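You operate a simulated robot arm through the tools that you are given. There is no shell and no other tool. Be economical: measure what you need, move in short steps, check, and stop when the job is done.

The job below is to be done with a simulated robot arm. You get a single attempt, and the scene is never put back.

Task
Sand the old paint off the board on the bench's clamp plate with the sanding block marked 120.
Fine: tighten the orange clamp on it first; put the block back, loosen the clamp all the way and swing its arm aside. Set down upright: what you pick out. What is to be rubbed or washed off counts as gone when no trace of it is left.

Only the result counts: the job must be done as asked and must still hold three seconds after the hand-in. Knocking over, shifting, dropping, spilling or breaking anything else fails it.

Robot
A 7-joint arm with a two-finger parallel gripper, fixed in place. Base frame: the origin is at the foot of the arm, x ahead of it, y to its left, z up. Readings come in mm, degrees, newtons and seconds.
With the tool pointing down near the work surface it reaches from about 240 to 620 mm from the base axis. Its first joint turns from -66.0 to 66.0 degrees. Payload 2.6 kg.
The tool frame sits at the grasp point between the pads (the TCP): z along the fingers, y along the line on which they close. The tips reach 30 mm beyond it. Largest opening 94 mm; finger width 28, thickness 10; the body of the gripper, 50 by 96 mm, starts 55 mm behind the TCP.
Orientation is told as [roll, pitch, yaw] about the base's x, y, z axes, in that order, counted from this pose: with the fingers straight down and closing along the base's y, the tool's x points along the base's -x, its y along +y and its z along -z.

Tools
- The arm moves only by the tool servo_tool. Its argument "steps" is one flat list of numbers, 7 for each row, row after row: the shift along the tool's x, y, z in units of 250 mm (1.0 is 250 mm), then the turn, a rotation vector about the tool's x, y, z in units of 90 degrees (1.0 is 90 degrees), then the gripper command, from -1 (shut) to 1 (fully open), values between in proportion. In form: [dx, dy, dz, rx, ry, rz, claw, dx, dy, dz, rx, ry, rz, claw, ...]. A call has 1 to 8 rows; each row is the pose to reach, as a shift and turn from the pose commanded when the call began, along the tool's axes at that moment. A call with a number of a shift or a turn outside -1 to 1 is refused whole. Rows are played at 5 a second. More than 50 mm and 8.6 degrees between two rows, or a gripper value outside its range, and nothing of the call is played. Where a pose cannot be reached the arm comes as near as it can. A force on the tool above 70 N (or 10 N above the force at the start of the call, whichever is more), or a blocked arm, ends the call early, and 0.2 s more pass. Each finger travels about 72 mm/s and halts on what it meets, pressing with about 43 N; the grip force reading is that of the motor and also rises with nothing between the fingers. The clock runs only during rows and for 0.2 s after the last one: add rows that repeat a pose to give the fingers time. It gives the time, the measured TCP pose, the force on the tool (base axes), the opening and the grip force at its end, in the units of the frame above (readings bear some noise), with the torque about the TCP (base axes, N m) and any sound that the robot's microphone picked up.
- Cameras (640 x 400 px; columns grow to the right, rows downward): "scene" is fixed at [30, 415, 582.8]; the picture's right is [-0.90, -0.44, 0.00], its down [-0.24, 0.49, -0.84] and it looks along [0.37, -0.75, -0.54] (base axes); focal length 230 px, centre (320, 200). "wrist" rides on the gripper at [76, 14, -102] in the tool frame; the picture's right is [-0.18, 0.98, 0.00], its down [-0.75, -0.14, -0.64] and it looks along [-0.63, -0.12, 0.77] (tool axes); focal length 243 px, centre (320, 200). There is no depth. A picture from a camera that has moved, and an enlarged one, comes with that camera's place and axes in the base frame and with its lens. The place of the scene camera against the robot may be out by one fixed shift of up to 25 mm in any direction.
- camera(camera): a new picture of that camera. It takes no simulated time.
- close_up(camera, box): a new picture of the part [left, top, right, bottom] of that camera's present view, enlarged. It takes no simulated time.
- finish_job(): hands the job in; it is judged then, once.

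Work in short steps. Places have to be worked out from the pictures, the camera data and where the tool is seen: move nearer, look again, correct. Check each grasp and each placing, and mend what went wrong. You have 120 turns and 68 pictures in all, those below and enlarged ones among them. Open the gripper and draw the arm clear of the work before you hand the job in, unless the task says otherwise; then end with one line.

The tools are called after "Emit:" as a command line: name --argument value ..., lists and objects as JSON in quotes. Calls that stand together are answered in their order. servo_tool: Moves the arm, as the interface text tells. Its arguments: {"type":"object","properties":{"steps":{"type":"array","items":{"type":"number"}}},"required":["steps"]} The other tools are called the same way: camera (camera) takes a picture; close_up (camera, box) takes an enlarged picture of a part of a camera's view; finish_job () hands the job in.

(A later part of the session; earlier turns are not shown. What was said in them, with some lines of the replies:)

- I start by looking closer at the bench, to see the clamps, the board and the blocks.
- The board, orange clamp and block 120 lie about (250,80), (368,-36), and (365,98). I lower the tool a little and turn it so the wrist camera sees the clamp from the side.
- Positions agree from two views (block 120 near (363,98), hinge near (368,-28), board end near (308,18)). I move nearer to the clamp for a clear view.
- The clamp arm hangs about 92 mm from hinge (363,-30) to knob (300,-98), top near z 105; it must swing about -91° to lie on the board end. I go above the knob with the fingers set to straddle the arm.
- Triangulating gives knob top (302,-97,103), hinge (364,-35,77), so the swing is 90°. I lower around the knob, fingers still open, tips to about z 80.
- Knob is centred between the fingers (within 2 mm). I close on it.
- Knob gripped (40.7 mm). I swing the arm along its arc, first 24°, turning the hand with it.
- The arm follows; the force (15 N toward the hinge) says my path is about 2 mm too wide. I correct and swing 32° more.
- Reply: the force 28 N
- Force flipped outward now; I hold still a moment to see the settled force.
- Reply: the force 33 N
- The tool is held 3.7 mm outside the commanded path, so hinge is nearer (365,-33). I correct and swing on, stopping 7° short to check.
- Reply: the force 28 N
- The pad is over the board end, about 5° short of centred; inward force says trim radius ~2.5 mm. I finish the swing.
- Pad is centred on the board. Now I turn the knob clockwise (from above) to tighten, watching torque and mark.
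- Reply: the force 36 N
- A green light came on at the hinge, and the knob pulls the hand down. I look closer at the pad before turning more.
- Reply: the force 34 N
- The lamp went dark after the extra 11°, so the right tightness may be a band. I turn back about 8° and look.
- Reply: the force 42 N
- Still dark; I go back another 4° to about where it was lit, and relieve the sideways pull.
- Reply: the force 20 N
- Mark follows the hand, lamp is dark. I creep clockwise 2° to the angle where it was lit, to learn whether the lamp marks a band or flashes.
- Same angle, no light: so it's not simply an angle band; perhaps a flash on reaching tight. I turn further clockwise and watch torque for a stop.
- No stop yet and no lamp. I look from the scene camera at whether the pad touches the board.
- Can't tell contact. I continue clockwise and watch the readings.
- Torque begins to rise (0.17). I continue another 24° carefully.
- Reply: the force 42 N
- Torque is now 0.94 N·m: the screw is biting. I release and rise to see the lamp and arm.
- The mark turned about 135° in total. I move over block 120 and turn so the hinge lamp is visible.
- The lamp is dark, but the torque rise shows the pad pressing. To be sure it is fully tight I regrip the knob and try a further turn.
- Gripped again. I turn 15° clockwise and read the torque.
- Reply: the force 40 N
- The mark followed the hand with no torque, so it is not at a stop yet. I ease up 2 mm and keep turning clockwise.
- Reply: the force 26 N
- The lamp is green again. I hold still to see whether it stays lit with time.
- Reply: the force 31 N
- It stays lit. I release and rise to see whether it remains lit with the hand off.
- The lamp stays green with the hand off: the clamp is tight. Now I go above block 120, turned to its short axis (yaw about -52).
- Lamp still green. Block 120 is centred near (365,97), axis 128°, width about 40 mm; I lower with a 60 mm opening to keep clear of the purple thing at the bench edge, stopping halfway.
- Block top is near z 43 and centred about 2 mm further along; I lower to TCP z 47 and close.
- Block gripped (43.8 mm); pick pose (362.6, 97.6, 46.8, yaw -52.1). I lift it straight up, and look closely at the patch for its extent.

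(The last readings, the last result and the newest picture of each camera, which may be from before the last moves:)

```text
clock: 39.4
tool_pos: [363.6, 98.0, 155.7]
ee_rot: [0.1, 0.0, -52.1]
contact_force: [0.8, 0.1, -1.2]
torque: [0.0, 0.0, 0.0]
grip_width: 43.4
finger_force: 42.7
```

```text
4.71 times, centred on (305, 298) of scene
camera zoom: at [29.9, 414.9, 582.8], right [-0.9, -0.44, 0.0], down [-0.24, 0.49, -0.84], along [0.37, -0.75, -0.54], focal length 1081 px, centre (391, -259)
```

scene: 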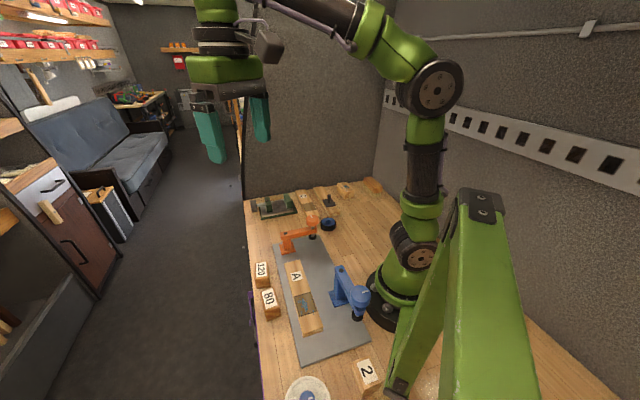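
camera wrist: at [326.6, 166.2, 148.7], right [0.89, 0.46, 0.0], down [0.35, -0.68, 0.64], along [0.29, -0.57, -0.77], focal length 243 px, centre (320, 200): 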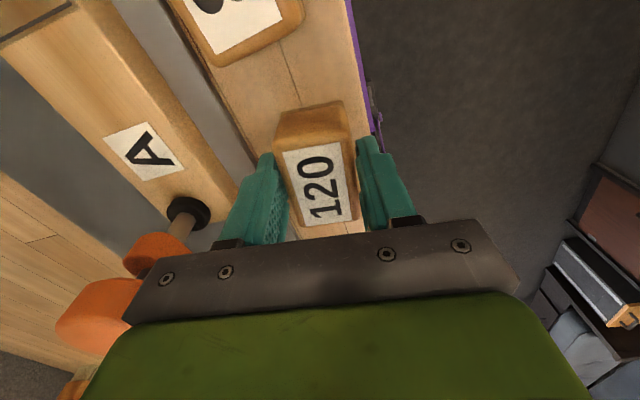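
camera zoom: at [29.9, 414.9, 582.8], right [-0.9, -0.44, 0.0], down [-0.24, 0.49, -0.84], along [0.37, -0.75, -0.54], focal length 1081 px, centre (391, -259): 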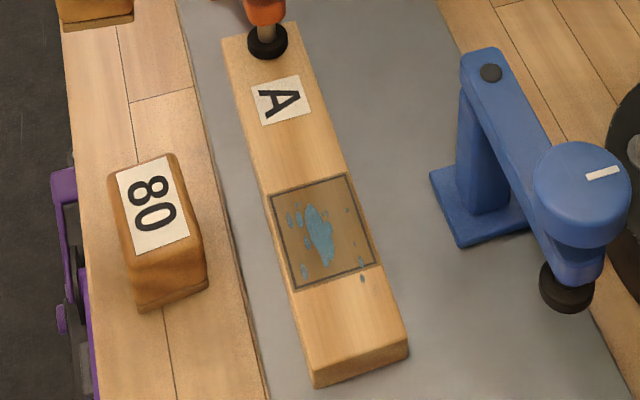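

The patch is about 54×46 mm centred at (205.6,124.6), with a speck about 6 mm past its far edge. I carry the block over it.

Emit:
servo_tool --steps '[0.095, -0.087, 0, 0, 0, -0.014, -1, 0.19, -0.174, 0, 0, 0, -0.028, -1, 0.285, -0.26, 0, 0, 0, -0.042, -1, 0.38, -0.347, 0, 0, 0, -0.056, -1, 0.472, -0.434, 0, 0, 0, -0.068, -1, 0.472, -0.434, 0, 0, 0, -0.068, -1]'

Emit:
camera --camera "wrist"

```text
clock: 40.8
tool_pos: [205.7, 124.6, 160.0]
ee_rot: [0.0, 0.0, -46.0]
contact_force: [-0.4, 0.1, -1.4]
torque: [0.01, 0.01, 0.03]
grip_width: 43.5
finger_force: 42.0
```

```text
28 pictures are left
camera wrist: at [162.8, 189.1, 261.7], right [0.83, 0.55, 0.0], down [0.42, -0.64, 0.64], along [0.35, -0.54, -0.77], focal length 243 px, centre (320, 200)
```

wrist: 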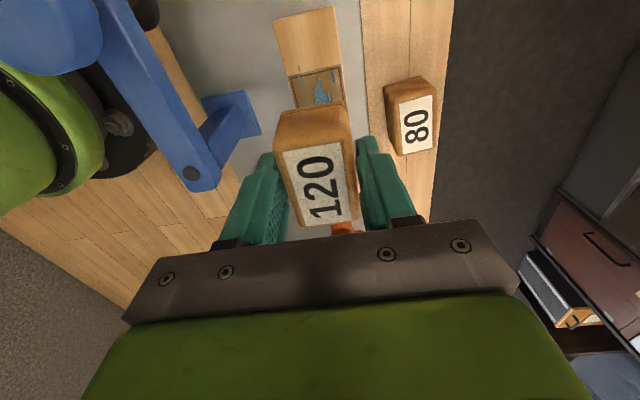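

Reached over the patch. I descend gently until contact is felt (expected near TCP z 75).

Emit:
servo_tool --steps '[0, 0, 0.15, 0, 0, 0, -1, 0, 0, 0.26, 0, 0, 0, -1, 0, 0, 0.3, 0, 0, 0, -1, 0, 0, 0.31, 0, 0, 0, -1, 0, 0, 0.32, 0, 0, 0, -1, 0, 0, 0.33, 0, 0, 0, -1, 0, 0, 0.335, 0, 0, 0, -1]'

```text
clock: 42.4
tool_pos: [204.4, 124.2, 71.6]
ee_rot: [0.0, 0.0, -46.0]
contact_force: [-8.5, -6.2, 36.0]
torque: [-0.07, 0.09, 0.01]
grip_width: 43.9
finger_force: 42.8
```

Contact with 36 N at board top about z 25. I make the first strokes along the board with small sideways shifts.

Emit:
servo_tool --steps '[0.05, 0, -0.002, 0, 0, 0, -1, -0.045, 0, -0.002, 0, 0, 0, -1, 0.05, 0.014, -0.002, 0, 0, 0, -1, -0.045, 0.014, -0.002, 0, 0, 0, -1, 0.05, -0.014, -0.002, 0, 0, 0, -1, -0.045, -0.014, -0.002, 0, 0, 0, -1, 0.05, 0, -0.002, 0, 0, 0, -1, 0.0, 0, -0.002, 0, 0, 0, -1]'

Emit:
close_up --camera "scene" --box '[250, 240, 350, 340]'

```text
clock: 44.2
tool_pos: [205.0, 124.8, 73.0]
ee_rot: [0.0, 0.0, -46.1]
contact_force: [-1.1, 0.6, -2.1]
torque: [0.0, 0.01, 0.0]
grip_width: 43.7
finger_force: 43.4
```

```text
4.00 times, centred on (300, 290) of scene
camera zoom: at [29.9, 415.0, 582.8], right [-0.9, -0.44, 0.0], down [-0.24, 0.49, -0.84], along [0.37, -0.75, -0.54], focal length 919 px, centre (400, -160)
```

zoom: 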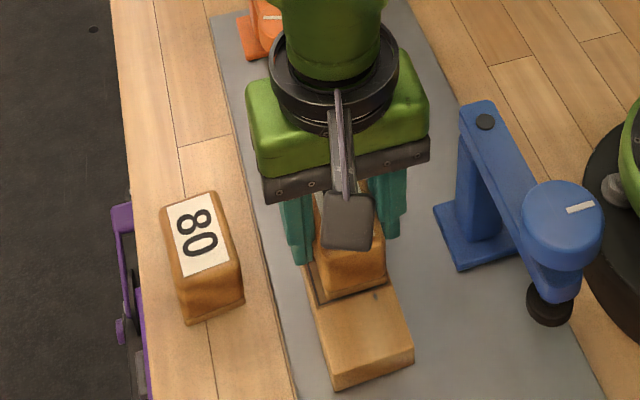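

Contact was lost (F≈0 at z 73.0). I lower 2 mm and repeat the strokes under pressure.

Emit:
servo_tool --steps '[0, 0, 0.01, 0, 0, 0, -1, 0.03, 0, 0.01, 0, 0, 0, -1, 0.06, 0, 0.01, 0, 0, 0, -1, 0.03, 0, 0.01, 0, 0, 0, -1, 0, 0, 0.01, 0, 0, 0, -1, -0.04, 0, 0.01, 0, 0, 0, -1, 0.0, 0, 0.01, 0, 0, 0, -1]'

```text
clock: 45.8
tool_pos: [203.5, 123.6, 71.4]
ee_rot: [-0.1, -0.1, -46.0]
contact_force: [3.0, -1.5, 6.2]
torque: [-0.19, -0.14, -0.04]
grip_width: 43.5
finger_force: 43.2
```

Light contact (6 N). I press about 1.5 mm more and stroke with sideways shifts.

Emit:
servo_tool --steps '[0.03, 0.014, 0.006, 0, 0, 0, -1, 0.06, 0.014, 0.006, 0, 0, 0, -1, 0.0, 0.014, 0.006, 0, 0, 0, -1, -0.04, 0.014, 0.006, 0, 0, 0, -1, -0.04, -0.014, 0.006, 0, 0, 0, -1, 0, -0.014, 0.006, 0, 0, 0, -1, 0.06, -0.014, 0.006, 0, 0, 0, -1, 0.0, -0.014, 0.006, 0, 0, 0, -1]'

Emit:
servo_tool --steps '[0, 0.014, 0, 0, 0, 0, -1, 0.04, 0.014, 0, 0, 0, 0, -1, 0.06, 0.014, 0, 0, 0, 0, -1, 0.0, 0.014, 0, 0, 0, 0, -1, -0.04, 0.014, 0, 0, 0, 0, -1, 0, 0.014, 0, 0, 0, 0, -1, 0.06, 0.014, 0, 0, 0, 0, -1, 0.0, 0.014, 0, 0, 0, 0, -1]'

```text
clock: 47.6
tool_pos: [202.0, 122.3, 66.1]
ee_rot: [-0.1, 0.0, -45.8]
contact_force: [-9.8, 10.7, 32.8]
torque: [0.14, 0.11, 0.01]
grip_width: 44.2
finger_force: 43.3
```

```text
clock: 49.4
tool_pos: [204.3, 122.8, 69.3]
ee_rot: [-0.1, 0.0, -45.8]
contact_force: [-0.2, -0.2, -1.3]
torque: [0.01, 0.02, 0.04]
grip_width: 43.6
finger_force: 42.9
```

The block seems to have slid up a few mm in the grip; I lift and move toward the clamp side to inspect the patch and block.

Emit:
servo_tool --steps '[0, 0, -0.12, 0, 0, 0, -1, 0, 0, -0.3, 0, 0, 0, -1, 0.0, 0.18, -0.3, 0, 0, 0, -1, 0.0, 0.36, -0.3, 0, 0, 0, -1, 0.0, 0.36, -0.3, 0, 0, 0, -1]'

Emit:
camera --camera "wrist"

Emit:
close_up --camera "scene" --box '[240, 220, 350, 330]'

```text
clock: 50.6
tool_pos: [269.0, 185.2, 143.3]
ee_rot: [0.0, 0.0, -46.0]
contact_force: [-0.1, -0.5, -0.9]
torque: [-0.02, 0.0, 0.0]
grip_width: 44.1
finger_force: 43.0
```

```text
26 pictures are left
camera wrist: at [226.0, 249.2, 245.3], right [0.83, 0.55, 0.0], down [0.42, -0.64, 0.64], along [0.35, -0.54, -0.77], focal length 243 px, centre (320, 200)
```

wrist: 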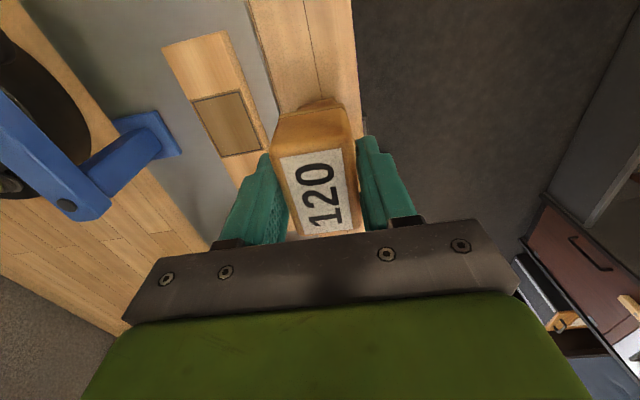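

```text
3.64 times, centred on (295, 275) of scene
camera zoom: at [30.0, 415.0, 582.8], right [-0.9, -0.44, 0.0], down [-0.24, 0.49, -0.84], along [0.37, -0.75, -0.54], focal length 836 px, centre (411, -73)
```

zoom: 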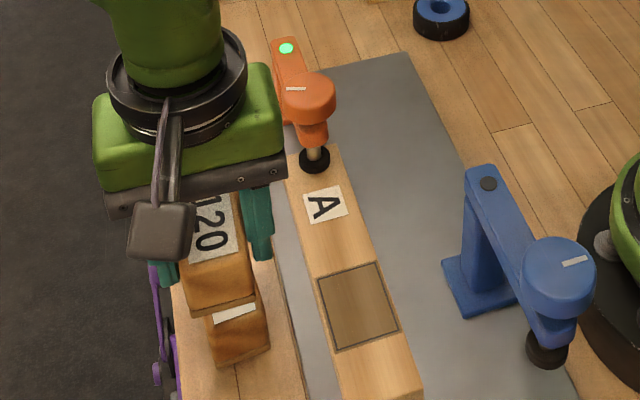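

The paint looks gone and the lamp is still green. I check for traces in close-ups.

Emit:
close_up --camera "wrist" --box '[150, 20, 280, 180]'

Emit:
close_up --camera "scene" --box '[315, 280, 375, 340]'

Emit:
close_up --camera "scene" --box '[285, 280, 365, 345]'

```text
2.50 times, centred on (215, 100) of wrist
camera zoom: at [226.0, 249.2, 245.3], right [0.83, 0.55, 0.0], down [0.42, -0.64, 0.64], along [0.35, -0.54, -0.77], focal length 606 px, centre (582, 450)
```

zoom: 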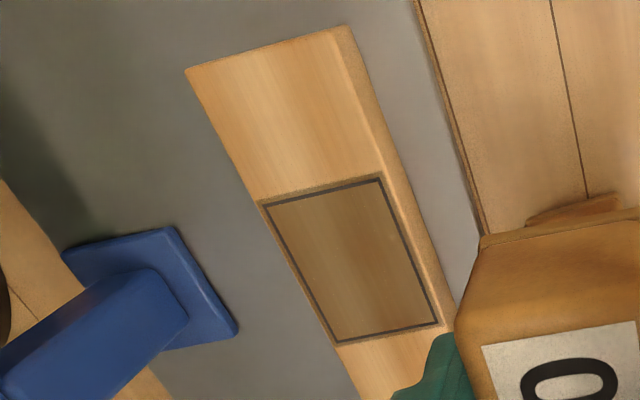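

```text
6.67 times, centred on (345, 310) of scene
camera zoom: at [30.0, 415.0, 582.8], right [-0.9, -0.44, 0.0], down [-0.24, 0.49, -0.84], along [0.37, -0.75, -0.54], focal length 1532 px, centre (153, -533)
```

zoom: 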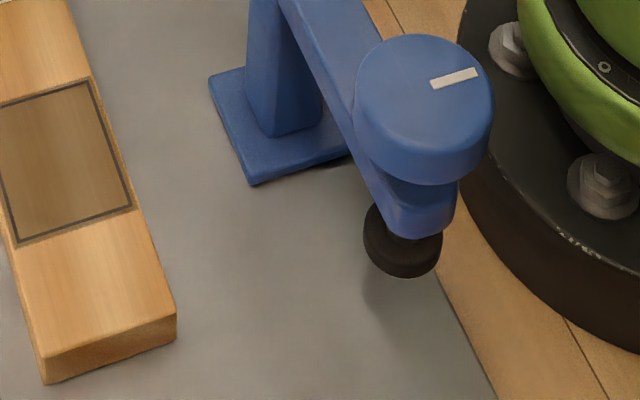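

```text
6.15 times, centred on (325, 312) of scene
camera zoom: at [30.0, 415.0, 582.8], right [-0.9, -0.44, 0.0], down [-0.24, 0.49, -0.84], along [0.37, -0.75, -0.54], focal length 1414 px, centre (289, -492)
```

zoom: 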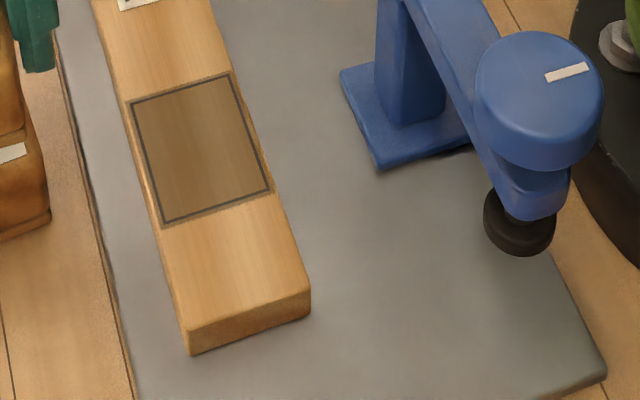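

No trace is left on the board. I carry the block back above its place and lower to just above the bench.

Emit:
servo_tool --steps '[-0.13, 0.006, 0, 0, 0, 0.017, -1, -0.26, 0.013, 0, 0, 0, 0.034, -1, -0.39, 0.02, 0, 0, 0, 0.051, -1, -0.512, 0.026, 0, 0, 0, 0.068, -1, -0.512, 0.026, 0.13, 0, 0, 0.068, -1, -0.512, 0.026, 0.25, 0, 0, 0.068, -1, -0.512, 0.026, 0.33, 0, 0, 0.068, -1, -0.512, 0.026, 0.33, 0, 0, 0.068, -1]'

Emit:
camera --camera "wrist"

```text
clock: 52.4
tool_pos: [362.3, 99.2, 60.8]
ee_rot: [0.1, 0.0, -52.1]
contact_force: [0.4, -0.2, -0.8]
torque: [0.04, -0.03, 0.0]
grip_width: 43.8
finger_force: 42.6
```

```text
21 pictures are left
camera wrist: at [325.9, 167.9, 162.7], right [0.89, 0.46, 0.0], down [0.35, -0.68, 0.64], along [0.29, -0.57, -0.77], focal length 243 px, centre (320, 200)
```

wrist: 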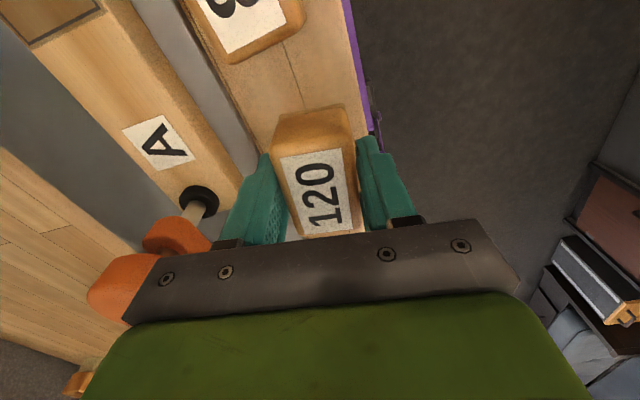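

I descend gently to touch the bench.

Emit:
servo_tool --steps '[-0.006, -0.003, 0.04, 0, 0, 0, -1, -0.006, -0.003, 0.055, 0, 0, 0, -1, -0.006, -0.003, 0.065, 0, 0, 0, -1, -0.006, -0.003, 0.07, 0, 0, 0, -1]'

```text
clock: 53.4
tool_pos: [363.9, 97.0, 43.0]
ee_rot: [0.0, 0.0, -52.0]
contact_force: [0.5, -0.5, -1.3]
torque: [-0.02, 0.0, 0.0]
grip_width: 43.7
finger_force: 42.4
```

Emit:
servo_tool --steps '[0, 0, 0.006, 0, 0, 0, -1, 0, 0, 0.012, 0, 0, 0, -1]'

```text
clock: 54.0
tool_pos: [363.8, 96.5, 39.3]
ee_rot: [0.0, 0.1, -52.1]
contact_force: [0.8, -0.5, -1.5]
torque: [-0.02, 0.03, -0.02]
grip_width: 43.9
finger_force: 42.8
```

No contact yet (z 39.3, tips 9 mm above the bench). I continue in small steps.

Emit:
servo_tool --steps '[0, 0, 0.006, 0, 0, 0, -1, 0, 0, 0.01, 0, 0, 0, -1]'

Emit:
close_up --camera "scene" --box '[235, 230, 305, 300]'

```text
clock: 54.6
tool_pos: [365.7, 96.6, 39.7]
ee_rot: [0.0, -0.1, -52.2]
contact_force: [-9.9, -1.2, 21.4]
torque: [-0.34, 0.14, -0.14]
grip_width: 43.7
finger_force: 43.0
```

```text
5.71 times, centred on (270, 265) of scene
camera zoom: at [29.8, 414.9, 582.9], right [-0.9, -0.44, 0.0], down [-0.24, 0.49, -0.84], along [0.37, -0.75, -0.54], focal length 1313 px, centre (606, -171)
```

zoom: 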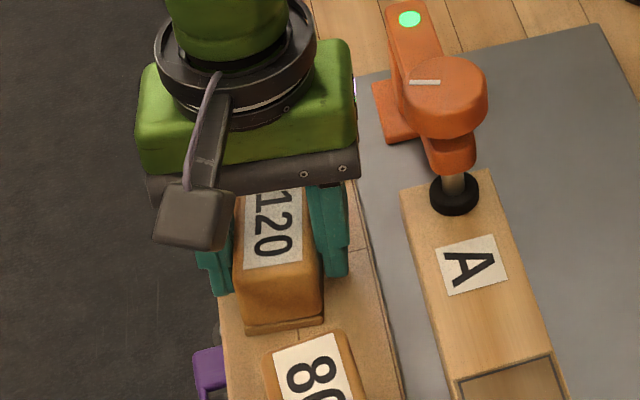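

Bench contact (21 N); the block looks back in its place. I relieve the pressure, open and rise.

Emit:
servo_tool --steps '[0, 0, -0.005, 0, 0, 0, -1, 0, 0, -0.005, 0, 0, 0, 0.3, 0, 0, -0.005, 0, 0, 0, 0.3, 0, 0, -0.1, 0, 0, 0, 0.3, 0, 0, -0.25, 0, 0, 0, 0.3, 0, 0, -0.4, 0, 0, 0, 0.3, 0, 0, -0.5, 0, 0, 0, 0.3]'

Emit:
camera --camera "wrist"

Emit:
close_up --camera "scene" --box '[235, 230, 305, 300]'

```text
clock: 56.2
tool_pos: [364.4, 96.0, 165.2]
ee_rot: [0.0, 0.0, -52.1]
contact_force: [0.4, -0.5, -0.1]
torque: [0.01, -0.03, 0.0]
grip_width: 60.9
finger_force: 0.1
```

```text
19 pictures are left
camera wrist: at [328.2, 164.3, 268.8], right [0.89, 0.46, 0.0], down [0.35, -0.68, 0.64], along [0.29, -0.57, -0.77], focal length 243 px, centre (320, 200)
```

wrist: 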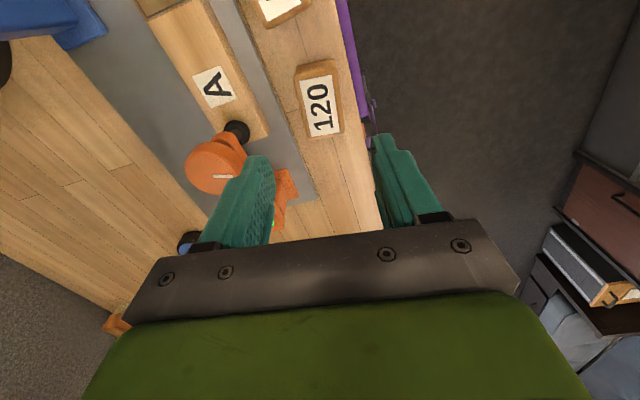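

```text
5.71 times, centred on (270, 265) of scene
camera zoom: at [29.9, 415.0, 582.8], right [-0.9, -0.44, 0.0], down [-0.24, 0.49, -0.84], along [0.37, -0.75, -0.54], focal length 1313 px, centre (606, -171)
```

zoom: 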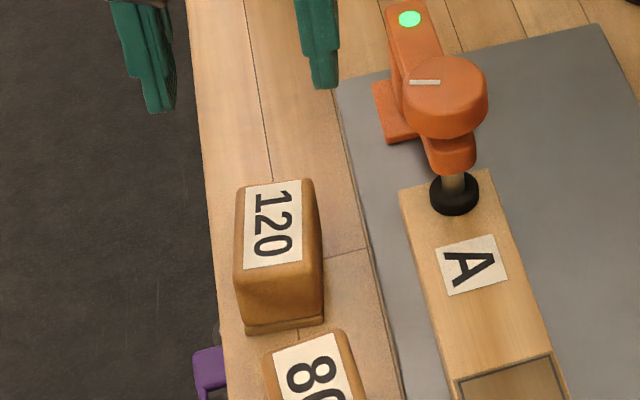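

Block 120 stands back in place, lamp still green. Now I go above the knob with the hand turned to yaw -150, leaving room to unscrew counter-clockwise ~200° in one grip.

Emit:
servo_tool --steps '[-0.01, -0.05, -0.04, 0, 0, 0.0875, 0.5, -0.02, -0.1, -0.04, 0, 0, 0.175, 0.5, -0.03, -0.16, -0.04, 0, 0, 0.2625, 0.7, -0.04, -0.22, -0.04, 0, 0, 0.35, 0.7, -0.057, -0.3, -0.04, 0, 0, 0.4375, 0.7, -0.057, -0.37, -0.04, 0, 0, 0.525, 0.7, -0.057, -0.37, -0.04, 0, 0, 0.6125, 0.7, -0.057, -0.37, -0.04, 0, 0, 0.7, 0.7]'

Emit:
servo_tool --steps '[0, 0, 0, 0, 0, 0.08, 0.7, 0, 0, 0, 0, 0, 0.16, 0.7, 0, 0, 0, 0, 0, 0.24, 0.7, 0, 0, 0, 0, 0, 0.32, 0.7, 0, 0, 0, 0, 0, 0.389, 0.7, 0, 0, 0, 0, 0, 0.389, 0.7]'

Emit:
camera --camera "wrist"

```text
clock: 58.0
tool_pos: [300.5, 28.2, 172.6]
ee_rot: [0.0, -0.1, -115.2]
contact_force: [0.2, -0.4, -0.2]
torque: [0.0, -0.03, -0.02]
grip_width: 79.8
finger_force: 0.1
```

```text
clock: 59.4
tool_pos: [300.0, 28.9, 172.8]
ee_rot: [0.0, -0.1, -150.1]
contact_force: [0.5, -0.5, 0.0]
torque: [0.01, -0.03, -0.02]
grip_width: 79.8
finger_force: 0.0
```

```text
17 pictures are left
camera wrist: at [372.9, 53.8, 275.5], right [0.33, -0.94, 0.0], down [-0.72, -0.25, 0.64], along [-0.61, -0.21, -0.77], focal length 243 px, centre (320, 200)
```

wrist: 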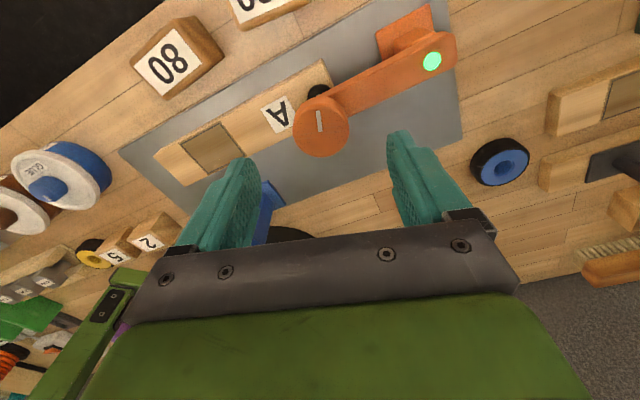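

Knob centred near (298,28); mark at base angle about 30°, lamp green. I descend and grip it.

Emit:
servo_tool --steps '[-0.008, -0.001, 0.12, 0, 0, 0, 0.7, -0.008, -0.001, 0.2, 0, 0, 0, 0.7, -0.008, -0.001, 0.25, 0, 0, 0, 0.7, -0.008, -0.001, 0.25, 0, 0, 0, 0.7, -0.008, -0.001, 0.25, 0, 0, 0, -1, -0.008, -0.001, 0.25, 0, 0, 0, -1, -0.008, -0.001, 0.25, 0, 0, 0, -1, -0.008, -0.001, 0.25, 0, 0, 0, -1]'

```text
clock: 61.2
tool_pos: [299.7, 27.9, 112.2]
ee_rot: [0.1, 0.0, -150.1]
contact_force: [5.5, -6.1, -7.7]
torque: [-0.18, -0.11, -0.02]
grip_width: 40.9
finger_force: 44.8
```

Gripped. I unscrew counter-clockwise 62° and check.

Emit:
servo_tool --steps '[0, 0, 0, 0, 0, -0.09, -1, 0, 0, 0, 0, 0, -0.18, -1, 0, 0, 0, 0, 0, -0.27, -1, 0, 0, 0, 0, 0, -0.36, -1, 0, 0, 0, 0, 0, -0.45, -1, 0, 0, 0, 0, 0, -0.54, -1, 0, 0, 0, 0, 0, -0.63, -1, 0, 0, 0, 0, 0, -0.7, -1]'

Emit:
camera --camera "wrist"

```text
clock: 63.0
tool_pos: [303.1, 26.3, 112.1]
ee_rot: [0.8, -0.1, -86.8]
contact_force: [25.3, -26.3, 11.0]
torque: [-0.05, -0.36, -0.07]
grip_width: 40.8
finger_force: 44.5
```

```text
16 pictures are left
camera wrist: at [310.2, 102.8, 213.7], right [0.99, -0.13, 0.01], down [-0.11, -0.76, 0.64], along [-0.07, -0.64, -0.77], focal length 243 px, centre (320, 200)
```

wrist: 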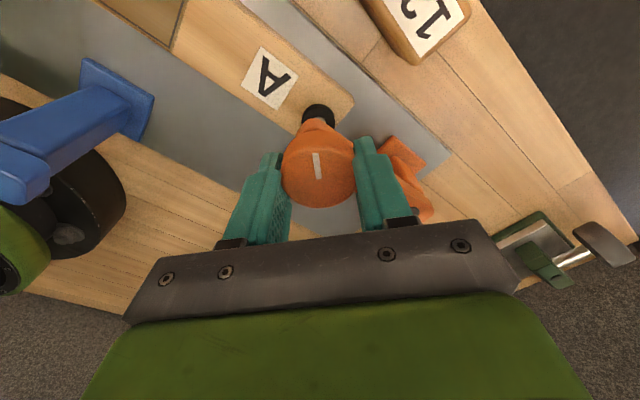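

The knob follows. I ease the sideways pull and unscrew 65° more.

Emit:
servo_tool --steps '[-0.007, 0.006, 0, 0, 0, -0.09, -1, -0.007, 0.006, 0, 0, 0, -0.18, -1, -0.007, 0.006, 0, 0, 0, -0.27, -1, -0.007, 0.006, 0, 0, 0, -0.36, -1, -0.007, 0.006, 0, 0, 0, -0.45, -1, -0.007, 0.006, 0, 0, 0, -0.54, -1, -0.007, 0.006, 0, 0, 0, -0.63, -1, -0.007, 0.006, 0, 0, 0, -0.72, -1]'

```text
clock: 64.8
tool_pos: [302.6, 27.4, 112.6]
ee_rot: [0.3, -0.4, -22.1]
contact_force: [12.4, -11.6, 32.9]
torque: [-0.25, -0.28, 0.03]
grip_width: 40.8
finger_force: 44.8
```

The rising knob pushes up (33 N); I raise 3 mm and go on another 65°.

Emit:
servo_tool --steps '[0, 0, -0.012, 0, 0, -0.09, -1, 0, 0, -0.012, 0, 0, -0.18, -1, 0, 0, -0.012, 0, 0, -0.27, -1, 0, 0, -0.014, 0, 0, -0.36, -1, 0, 0, -0.014, 0, 0, -0.45, -1, 0, 0, -0.016, 0, 0, -0.54, -1, 0, 0, -0.016, 0, 0, -0.63, -1, 0, 0, -0.016, 0, 0, -0.72, -1]'

Emit:
camera --camera "wrist"

```text
clock: 66.6
tool_pos: [300.5, 26.5, 115.7]
ee_rot: [0.0, -0.1, 42.6]
contact_force: [6.9, -4.6, 22.8]
torque: [-0.17, 0.01, 0.03]
grip_width: 40.5
finger_force: 45.3
```

```text
15 pictures are left
camera wrist: at [233.1, -15.3, 216.9], right [-0.53, 0.85, 0.0], down [0.65, 0.41, 0.64], along [0.55, 0.34, -0.77], focal length 243 px, centre (320, 200)
```

wrist: 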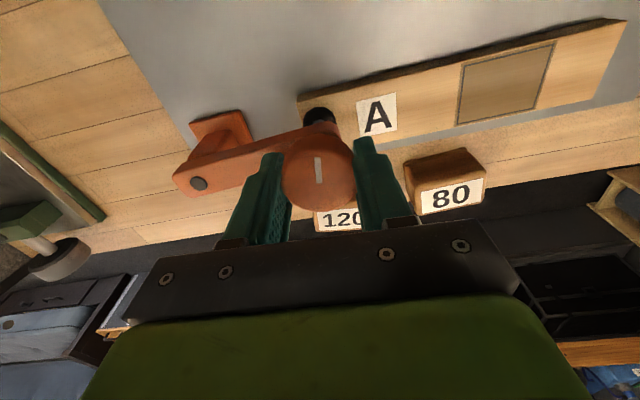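

Lamp is off now. I continue a bit to find the end stop ("all the way").

Emit:
servo_tool --steps '[0, 0, -0.008, 0, 0, -0.07, -1, 0, 0, -0.008, 0, 0, -0.14, -1, 0, 0, -0.008, 0, 0, -0.21, -1, 0, 0, -0.008, 0, 0, -0.21, -1]'

```text
clock: 67.6
tool_pos: [298.4, 25.5, 116.1]
ee_rot: [0.2, 0.1, 61.3]
contact_force: [-1.7, -9.3, 11.0]
torque: [-0.22, 0.29, -0.68]
grip_width: 40.9
finger_force: 45.0
```

Torque -0.68 suggests a stop. I try 10° more and check whether the mark still follows.

Emit:
servo_tool --steps '[0, 0, 0, 0, 0, -0.06, -1, 0, 0, 0, 0, 0, -0.12, -1, 0, 0, 0, 0, 0, -0.12, -1]'

Emit:
camera --camera "wrist"

```text
clock: 68.4
tool_pos: [299.1, 27.3, 114.8]
ee_rot: [0.1, 0.0, 72.3]
contact_force: [-1.9, -3.2, 4.1]
torque: [-0.15, 0.17, -0.38]
grip_width: 41.0
finger_force: 45.3
```

```text
14 pictures are left
camera wrist: at [261.2, -41.9, 217.9], right [-0.88, 0.47, 0.0], down [0.36, 0.68, 0.64], along [0.3, 0.57, -0.77], focal length 243 px, centre (320, 200)
```

wrist: 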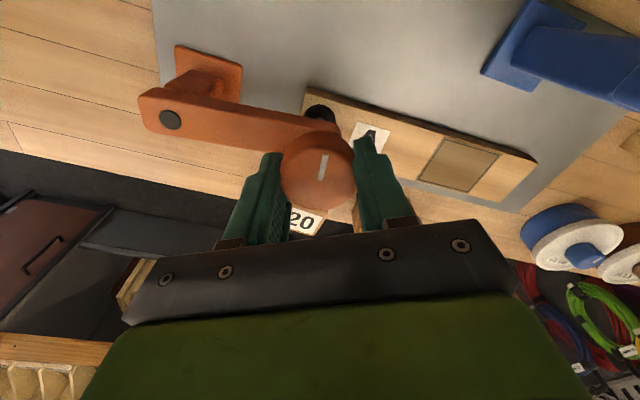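

The knob now slips against its stop at its original angle: fully loosened. I release, rise and turn the hand back to yaw -30 for the swing.

Emit:
servo_tool --steps '[0, 0, 0, 0, 0, 0, 0.5, 0, 0, 0, 0, 0, 0, 0.5, 0, 0, -0.1, 0, 0, 0, 0.5, 0, 0, -0.2, 0, 0, 0.09, 0.5, 0, 0, -0.2, 0, 0, 0.18, 0.5, 0, 0, -0.2, 0, 0, 0.27, 0.5, 0, 0, -0.2, 0, 0, 0.36, 0.5, 0, 0, -0.2, 0, 0, 0.45, 0.5]'

Emit:
servo_tool --steps '[0, 0, 0, 0, 0, 0.09, 0.7, 0, 0, 0, 0, 0, 0.18, 0.7, 0, 0, 0, 0, 0, 0.27, 0.7, 0, 0, 0, 0, 0, 0.36, 0.7, 0, 0, 0, 0, 0, 0.45, 0.7, 0, 0, 0, 0, 0, 0.54, 0.7, 0, 0, 0, 0, 0, 0.63, 0.7, 0, 0, 0, 0, 0, 0.69, 0.7]'

Emit:
camera --camera "wrist"

```text
clock: 70.2
tool_pos: [298.9, 25.1, 165.7]
ee_rot: [0.0, 0.0, 31.6]
contact_force: [-0.1, -0.2, 0.1]
torque: [-0.02, 0.0, 0.01]
grip_width: 70.4
finger_force: 0.1
```

```text
clock: 72.0
tool_pos: [298.5, 26.2, 167.1]
ee_rot: [0.0, 0.0, -30.6]
contact_force: [0.5, -0.3, -0.3]
torque: [0.01, -0.02, 0.0]
grip_width: 80.2
finger_force: 0.0
```

```text
13 pictures are left
camera wrist: at [239.9, 77.1, 268.8], right [0.66, 0.75, 0.0], down [0.58, -0.5, 0.64], along [0.48, -0.42, -0.77], focal length 243 px, centre (320, 200)
```

wrist: 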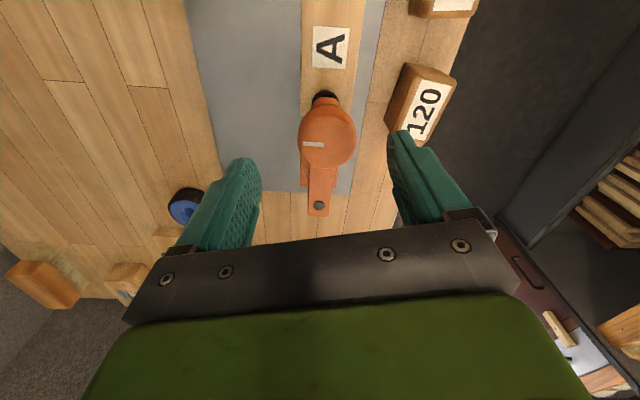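

Knob is at about (300.5,30.5). I descend and grip it for the swing.

Emit:
servo_tool --steps '[0, 0.014, 0.1, 0, 0, 0, 0.7, 0, 0.014, 0.18, 0, 0, 0, 0.7, 0, 0.014, 0.224, 0, 0, 0, 0.7, 0, 0.014, 0.224, 0, 0, 0, 0.7, 0, 0.014, 0.224, 0, 0, 0, -1, 0, 0.014, 0.224, 0, 0, 0, -1, 0, 0.014, 0.224, 0, 0, 0, -1]'

```text
clock: 73.6
tool_pos: [301.0, 28.8, 111.7]
ee_rot: [0.0, 0.0, -30.3]
contact_force: [-0.8, 2.9, -1.2]
torque: [0.0, -0.16, 0.01]
grip_width: 40.7
finger_force: 45.5
```

Gripped. I swing the arm back, first half (about 49°), on the fitted arc (hinge (366.5,-32.6), radius 89.6).

Emit:
servo_tool --steps '[0.0069, -0.0499, 0, 0, 0, -0.09, -1, 0.0076, -0.1003, 0, 0, 0, -0.18, -1, 0.0012, -0.1508, 0, 0, 0, -0.27, -1, -0.0124, -0.1994, 0, 0, 0, -0.36, -1, -0.0327, -0.246, 0, 0, 0, -0.45, -1, -0.0592, -0.2888, 0, 0, 0, -0.54, -1]'

```text
clock: 75.0
tool_pos: [275.3, -43.6, 110.2]
ee_rot: [0.0, 0.1, 18.2]
contact_force: [-21.5, -1.2, 2.3]
torque: [0.08, -0.63, 0.02]
grip_width: 40.7
finger_force: 44.6
```

Following well; I finish the swing to its original side position.

Emit:
servo_tool --steps '[0.0138, -0.0586, 0, 0, 0, -0.089, -1, 0.0132, -0.1093, 0, 0, 0, -0.178, -1, 0.0056, -0.1594, 0, 0, 0, -0.267, -1, -0.0092, -0.208, 0, 0, 0, -0.356, -1, -0.0302, -0.254, 0, 0, 0, -0.445, -1, -0.0302, -0.254, 0, 0, 0, -0.445, -1]'

Emit:
close_up --camera "scene" --box '[240, 180, 350, 290]'

```text
clock: 76.4
tool_pos: [303.3, -98.4, 111.1]
ee_rot: [0.4, 0.0, 58.3]
contact_force: [-24.7, 1.0, 1.8]
torque: [0.02, 0.24, 0.01]
grip_width: 40.6
finger_force: 44.9
```

```text
3.64 times, centred on (295, 235) of scene
camera zoom: at [29.9, 415.0, 582.8], right [-0.9, -0.44, 0.0], down [-0.24, 0.49, -0.84], along [0.37, -0.75, -0.54], focal length 836 px, centre (411, 73)
```

zoom: 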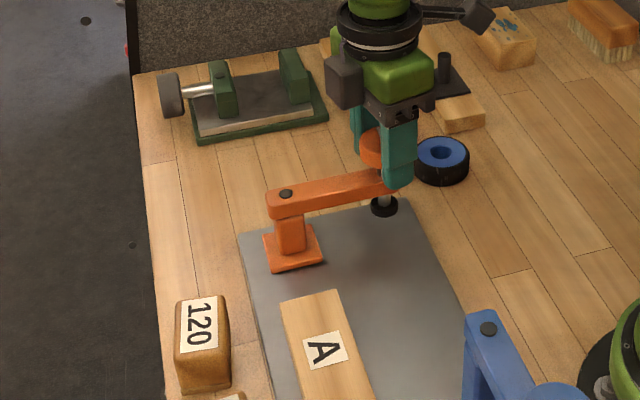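

Arm is aside. I add a final counter-clockwise nudge of the knob to its stop, then release and rise.

Emit:
servo_tool --steps '[0, 0, 0, 0, 0, -0.07, -1, 0, 0, 0, 0, 0, -0.13, -1, 0, 0, 0, 0, 0, -0.13, -1]'

Emit:
servo_tool --steps '[0, 0, 0, 0, 0, 0, 0.3, 0, 0, 0, 0, 0, 0, 0.3, 0, 0, 0, 0, 0, 0, 0.3, 0, 0, -0.12, 0, 0, 0, 0.3, 0, 0, -0.3, 0, 0, 0, 0.3, 0, 0, -0.48, 0, 0, 0, 0.3, 0, 0, -0.6, 0, 0, 0, 0.3]'

Emit:
camera --camera "wrist"

Emit:
camera --camera "scene"

```text
clock: 77.2
tool_pos: [303.6, -97.4, 111.3]
ee_rot: [0.2, -0.2, 70.0]
contact_force: [-12.3, 20.4, -0.2]
torque: [0.87, 0.03, -0.28]
grip_width: 41.0
finger_force: 45.1
```

```text
clock: 78.8
tool_pos: [303.4, -101.1, 263.5]
ee_rot: [0.1, 0.0, 69.9]
contact_force: [0.0, 0.4, -0.2]
torque: [0.04, 0.0, 0.01]
grip_width: 61.0
finger_force: 0.1
```

```text
11 pictures are left
camera wrist: at [263.9, -167.2, 365.5], right [-0.86, 0.51, 0.0], down [0.39, 0.66, 0.64], along [0.33, 0.55, -0.77], focal length 243 px, centre (320, 200)
```

wrist: 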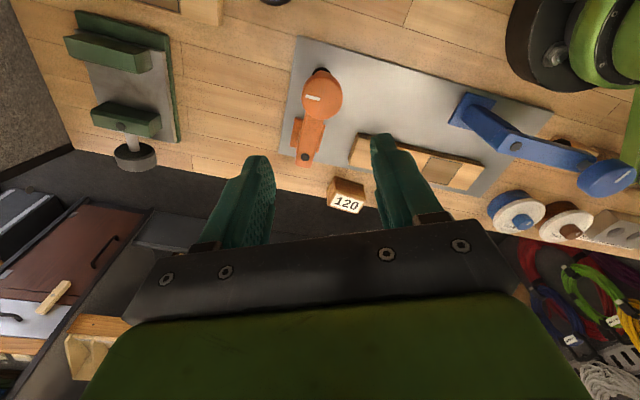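

```text
10 pictures are left
```

scene: 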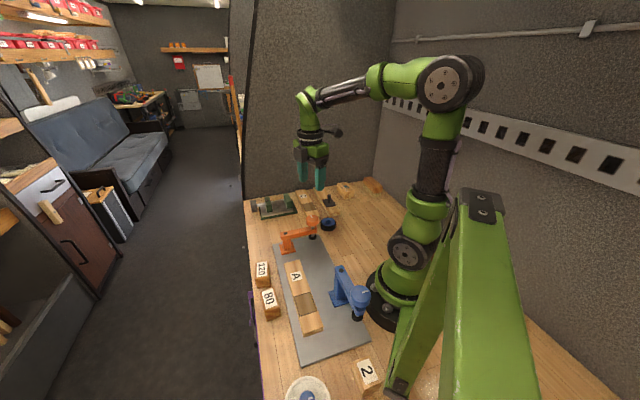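

Everything looks in order. One close-up to verify the knob mark against its starting angle and the board.

Emit:
close_up --camera "wrist" --box '[270, 40, 390, 180]'

Emit:
close_up --camera "scene" --box '[240, 170, 400, 270]'

Emit:
close_up --camera "scene" --box '[270, 255, 340, 340]'

```text
2.86 times, centred on (330, 110) of wrist
camera zoom: at [263.9, -167.2, 365.5], right [-0.86, 0.51, 0.0], down [0.39, 0.66, 0.64], along [0.33, 0.55, -0.77], focal length 693 px, centre (291, 457)
```

zoom: 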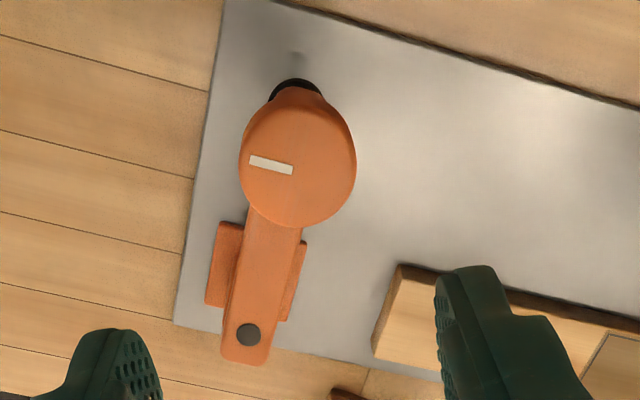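

```text
4.00 times, centred on (320, 220) of scene
camera zoom: at [29.9, 415.0, 582.8], right [-0.9, -0.44, 0.0], down [-0.24, 0.49, -0.84], along [0.37, -0.75, -0.54], focal length 919 px, centre (320, 120)
```

zoom: 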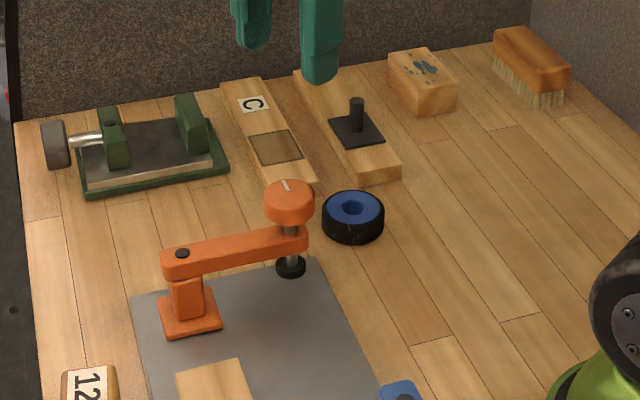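

```text
4.71 times, centred on (305, 298) of scene
camera zoom: at [29.9, 415.0, 582.8], right [-0.9, -0.44, 0.0], down [-0.24, 0.49, -0.84], along [0.37, -0.75, -0.54], focal length 1081 px, centre (391, -259)
```

zoom: 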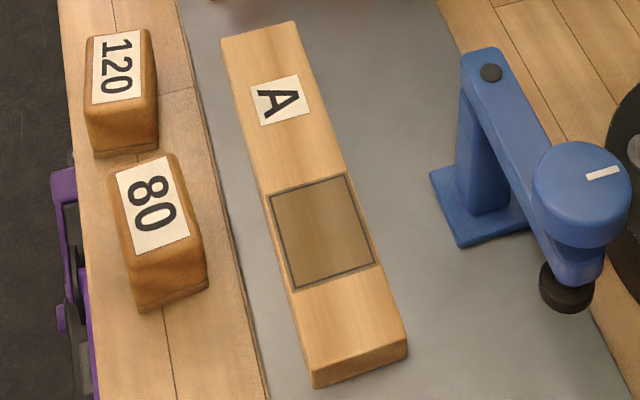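

The clamp and its knob mark match the starting picture exactly. The board is clean and block 120 is back in its place, so I hand in.

Emit:
finish_job

```text
The job is handed in.
```

The paint is sanded off board A with no trace visible in the close-ups, block 120 is back upright in its place, and the orange clamp is loosened to its stop with its arm swung aside.
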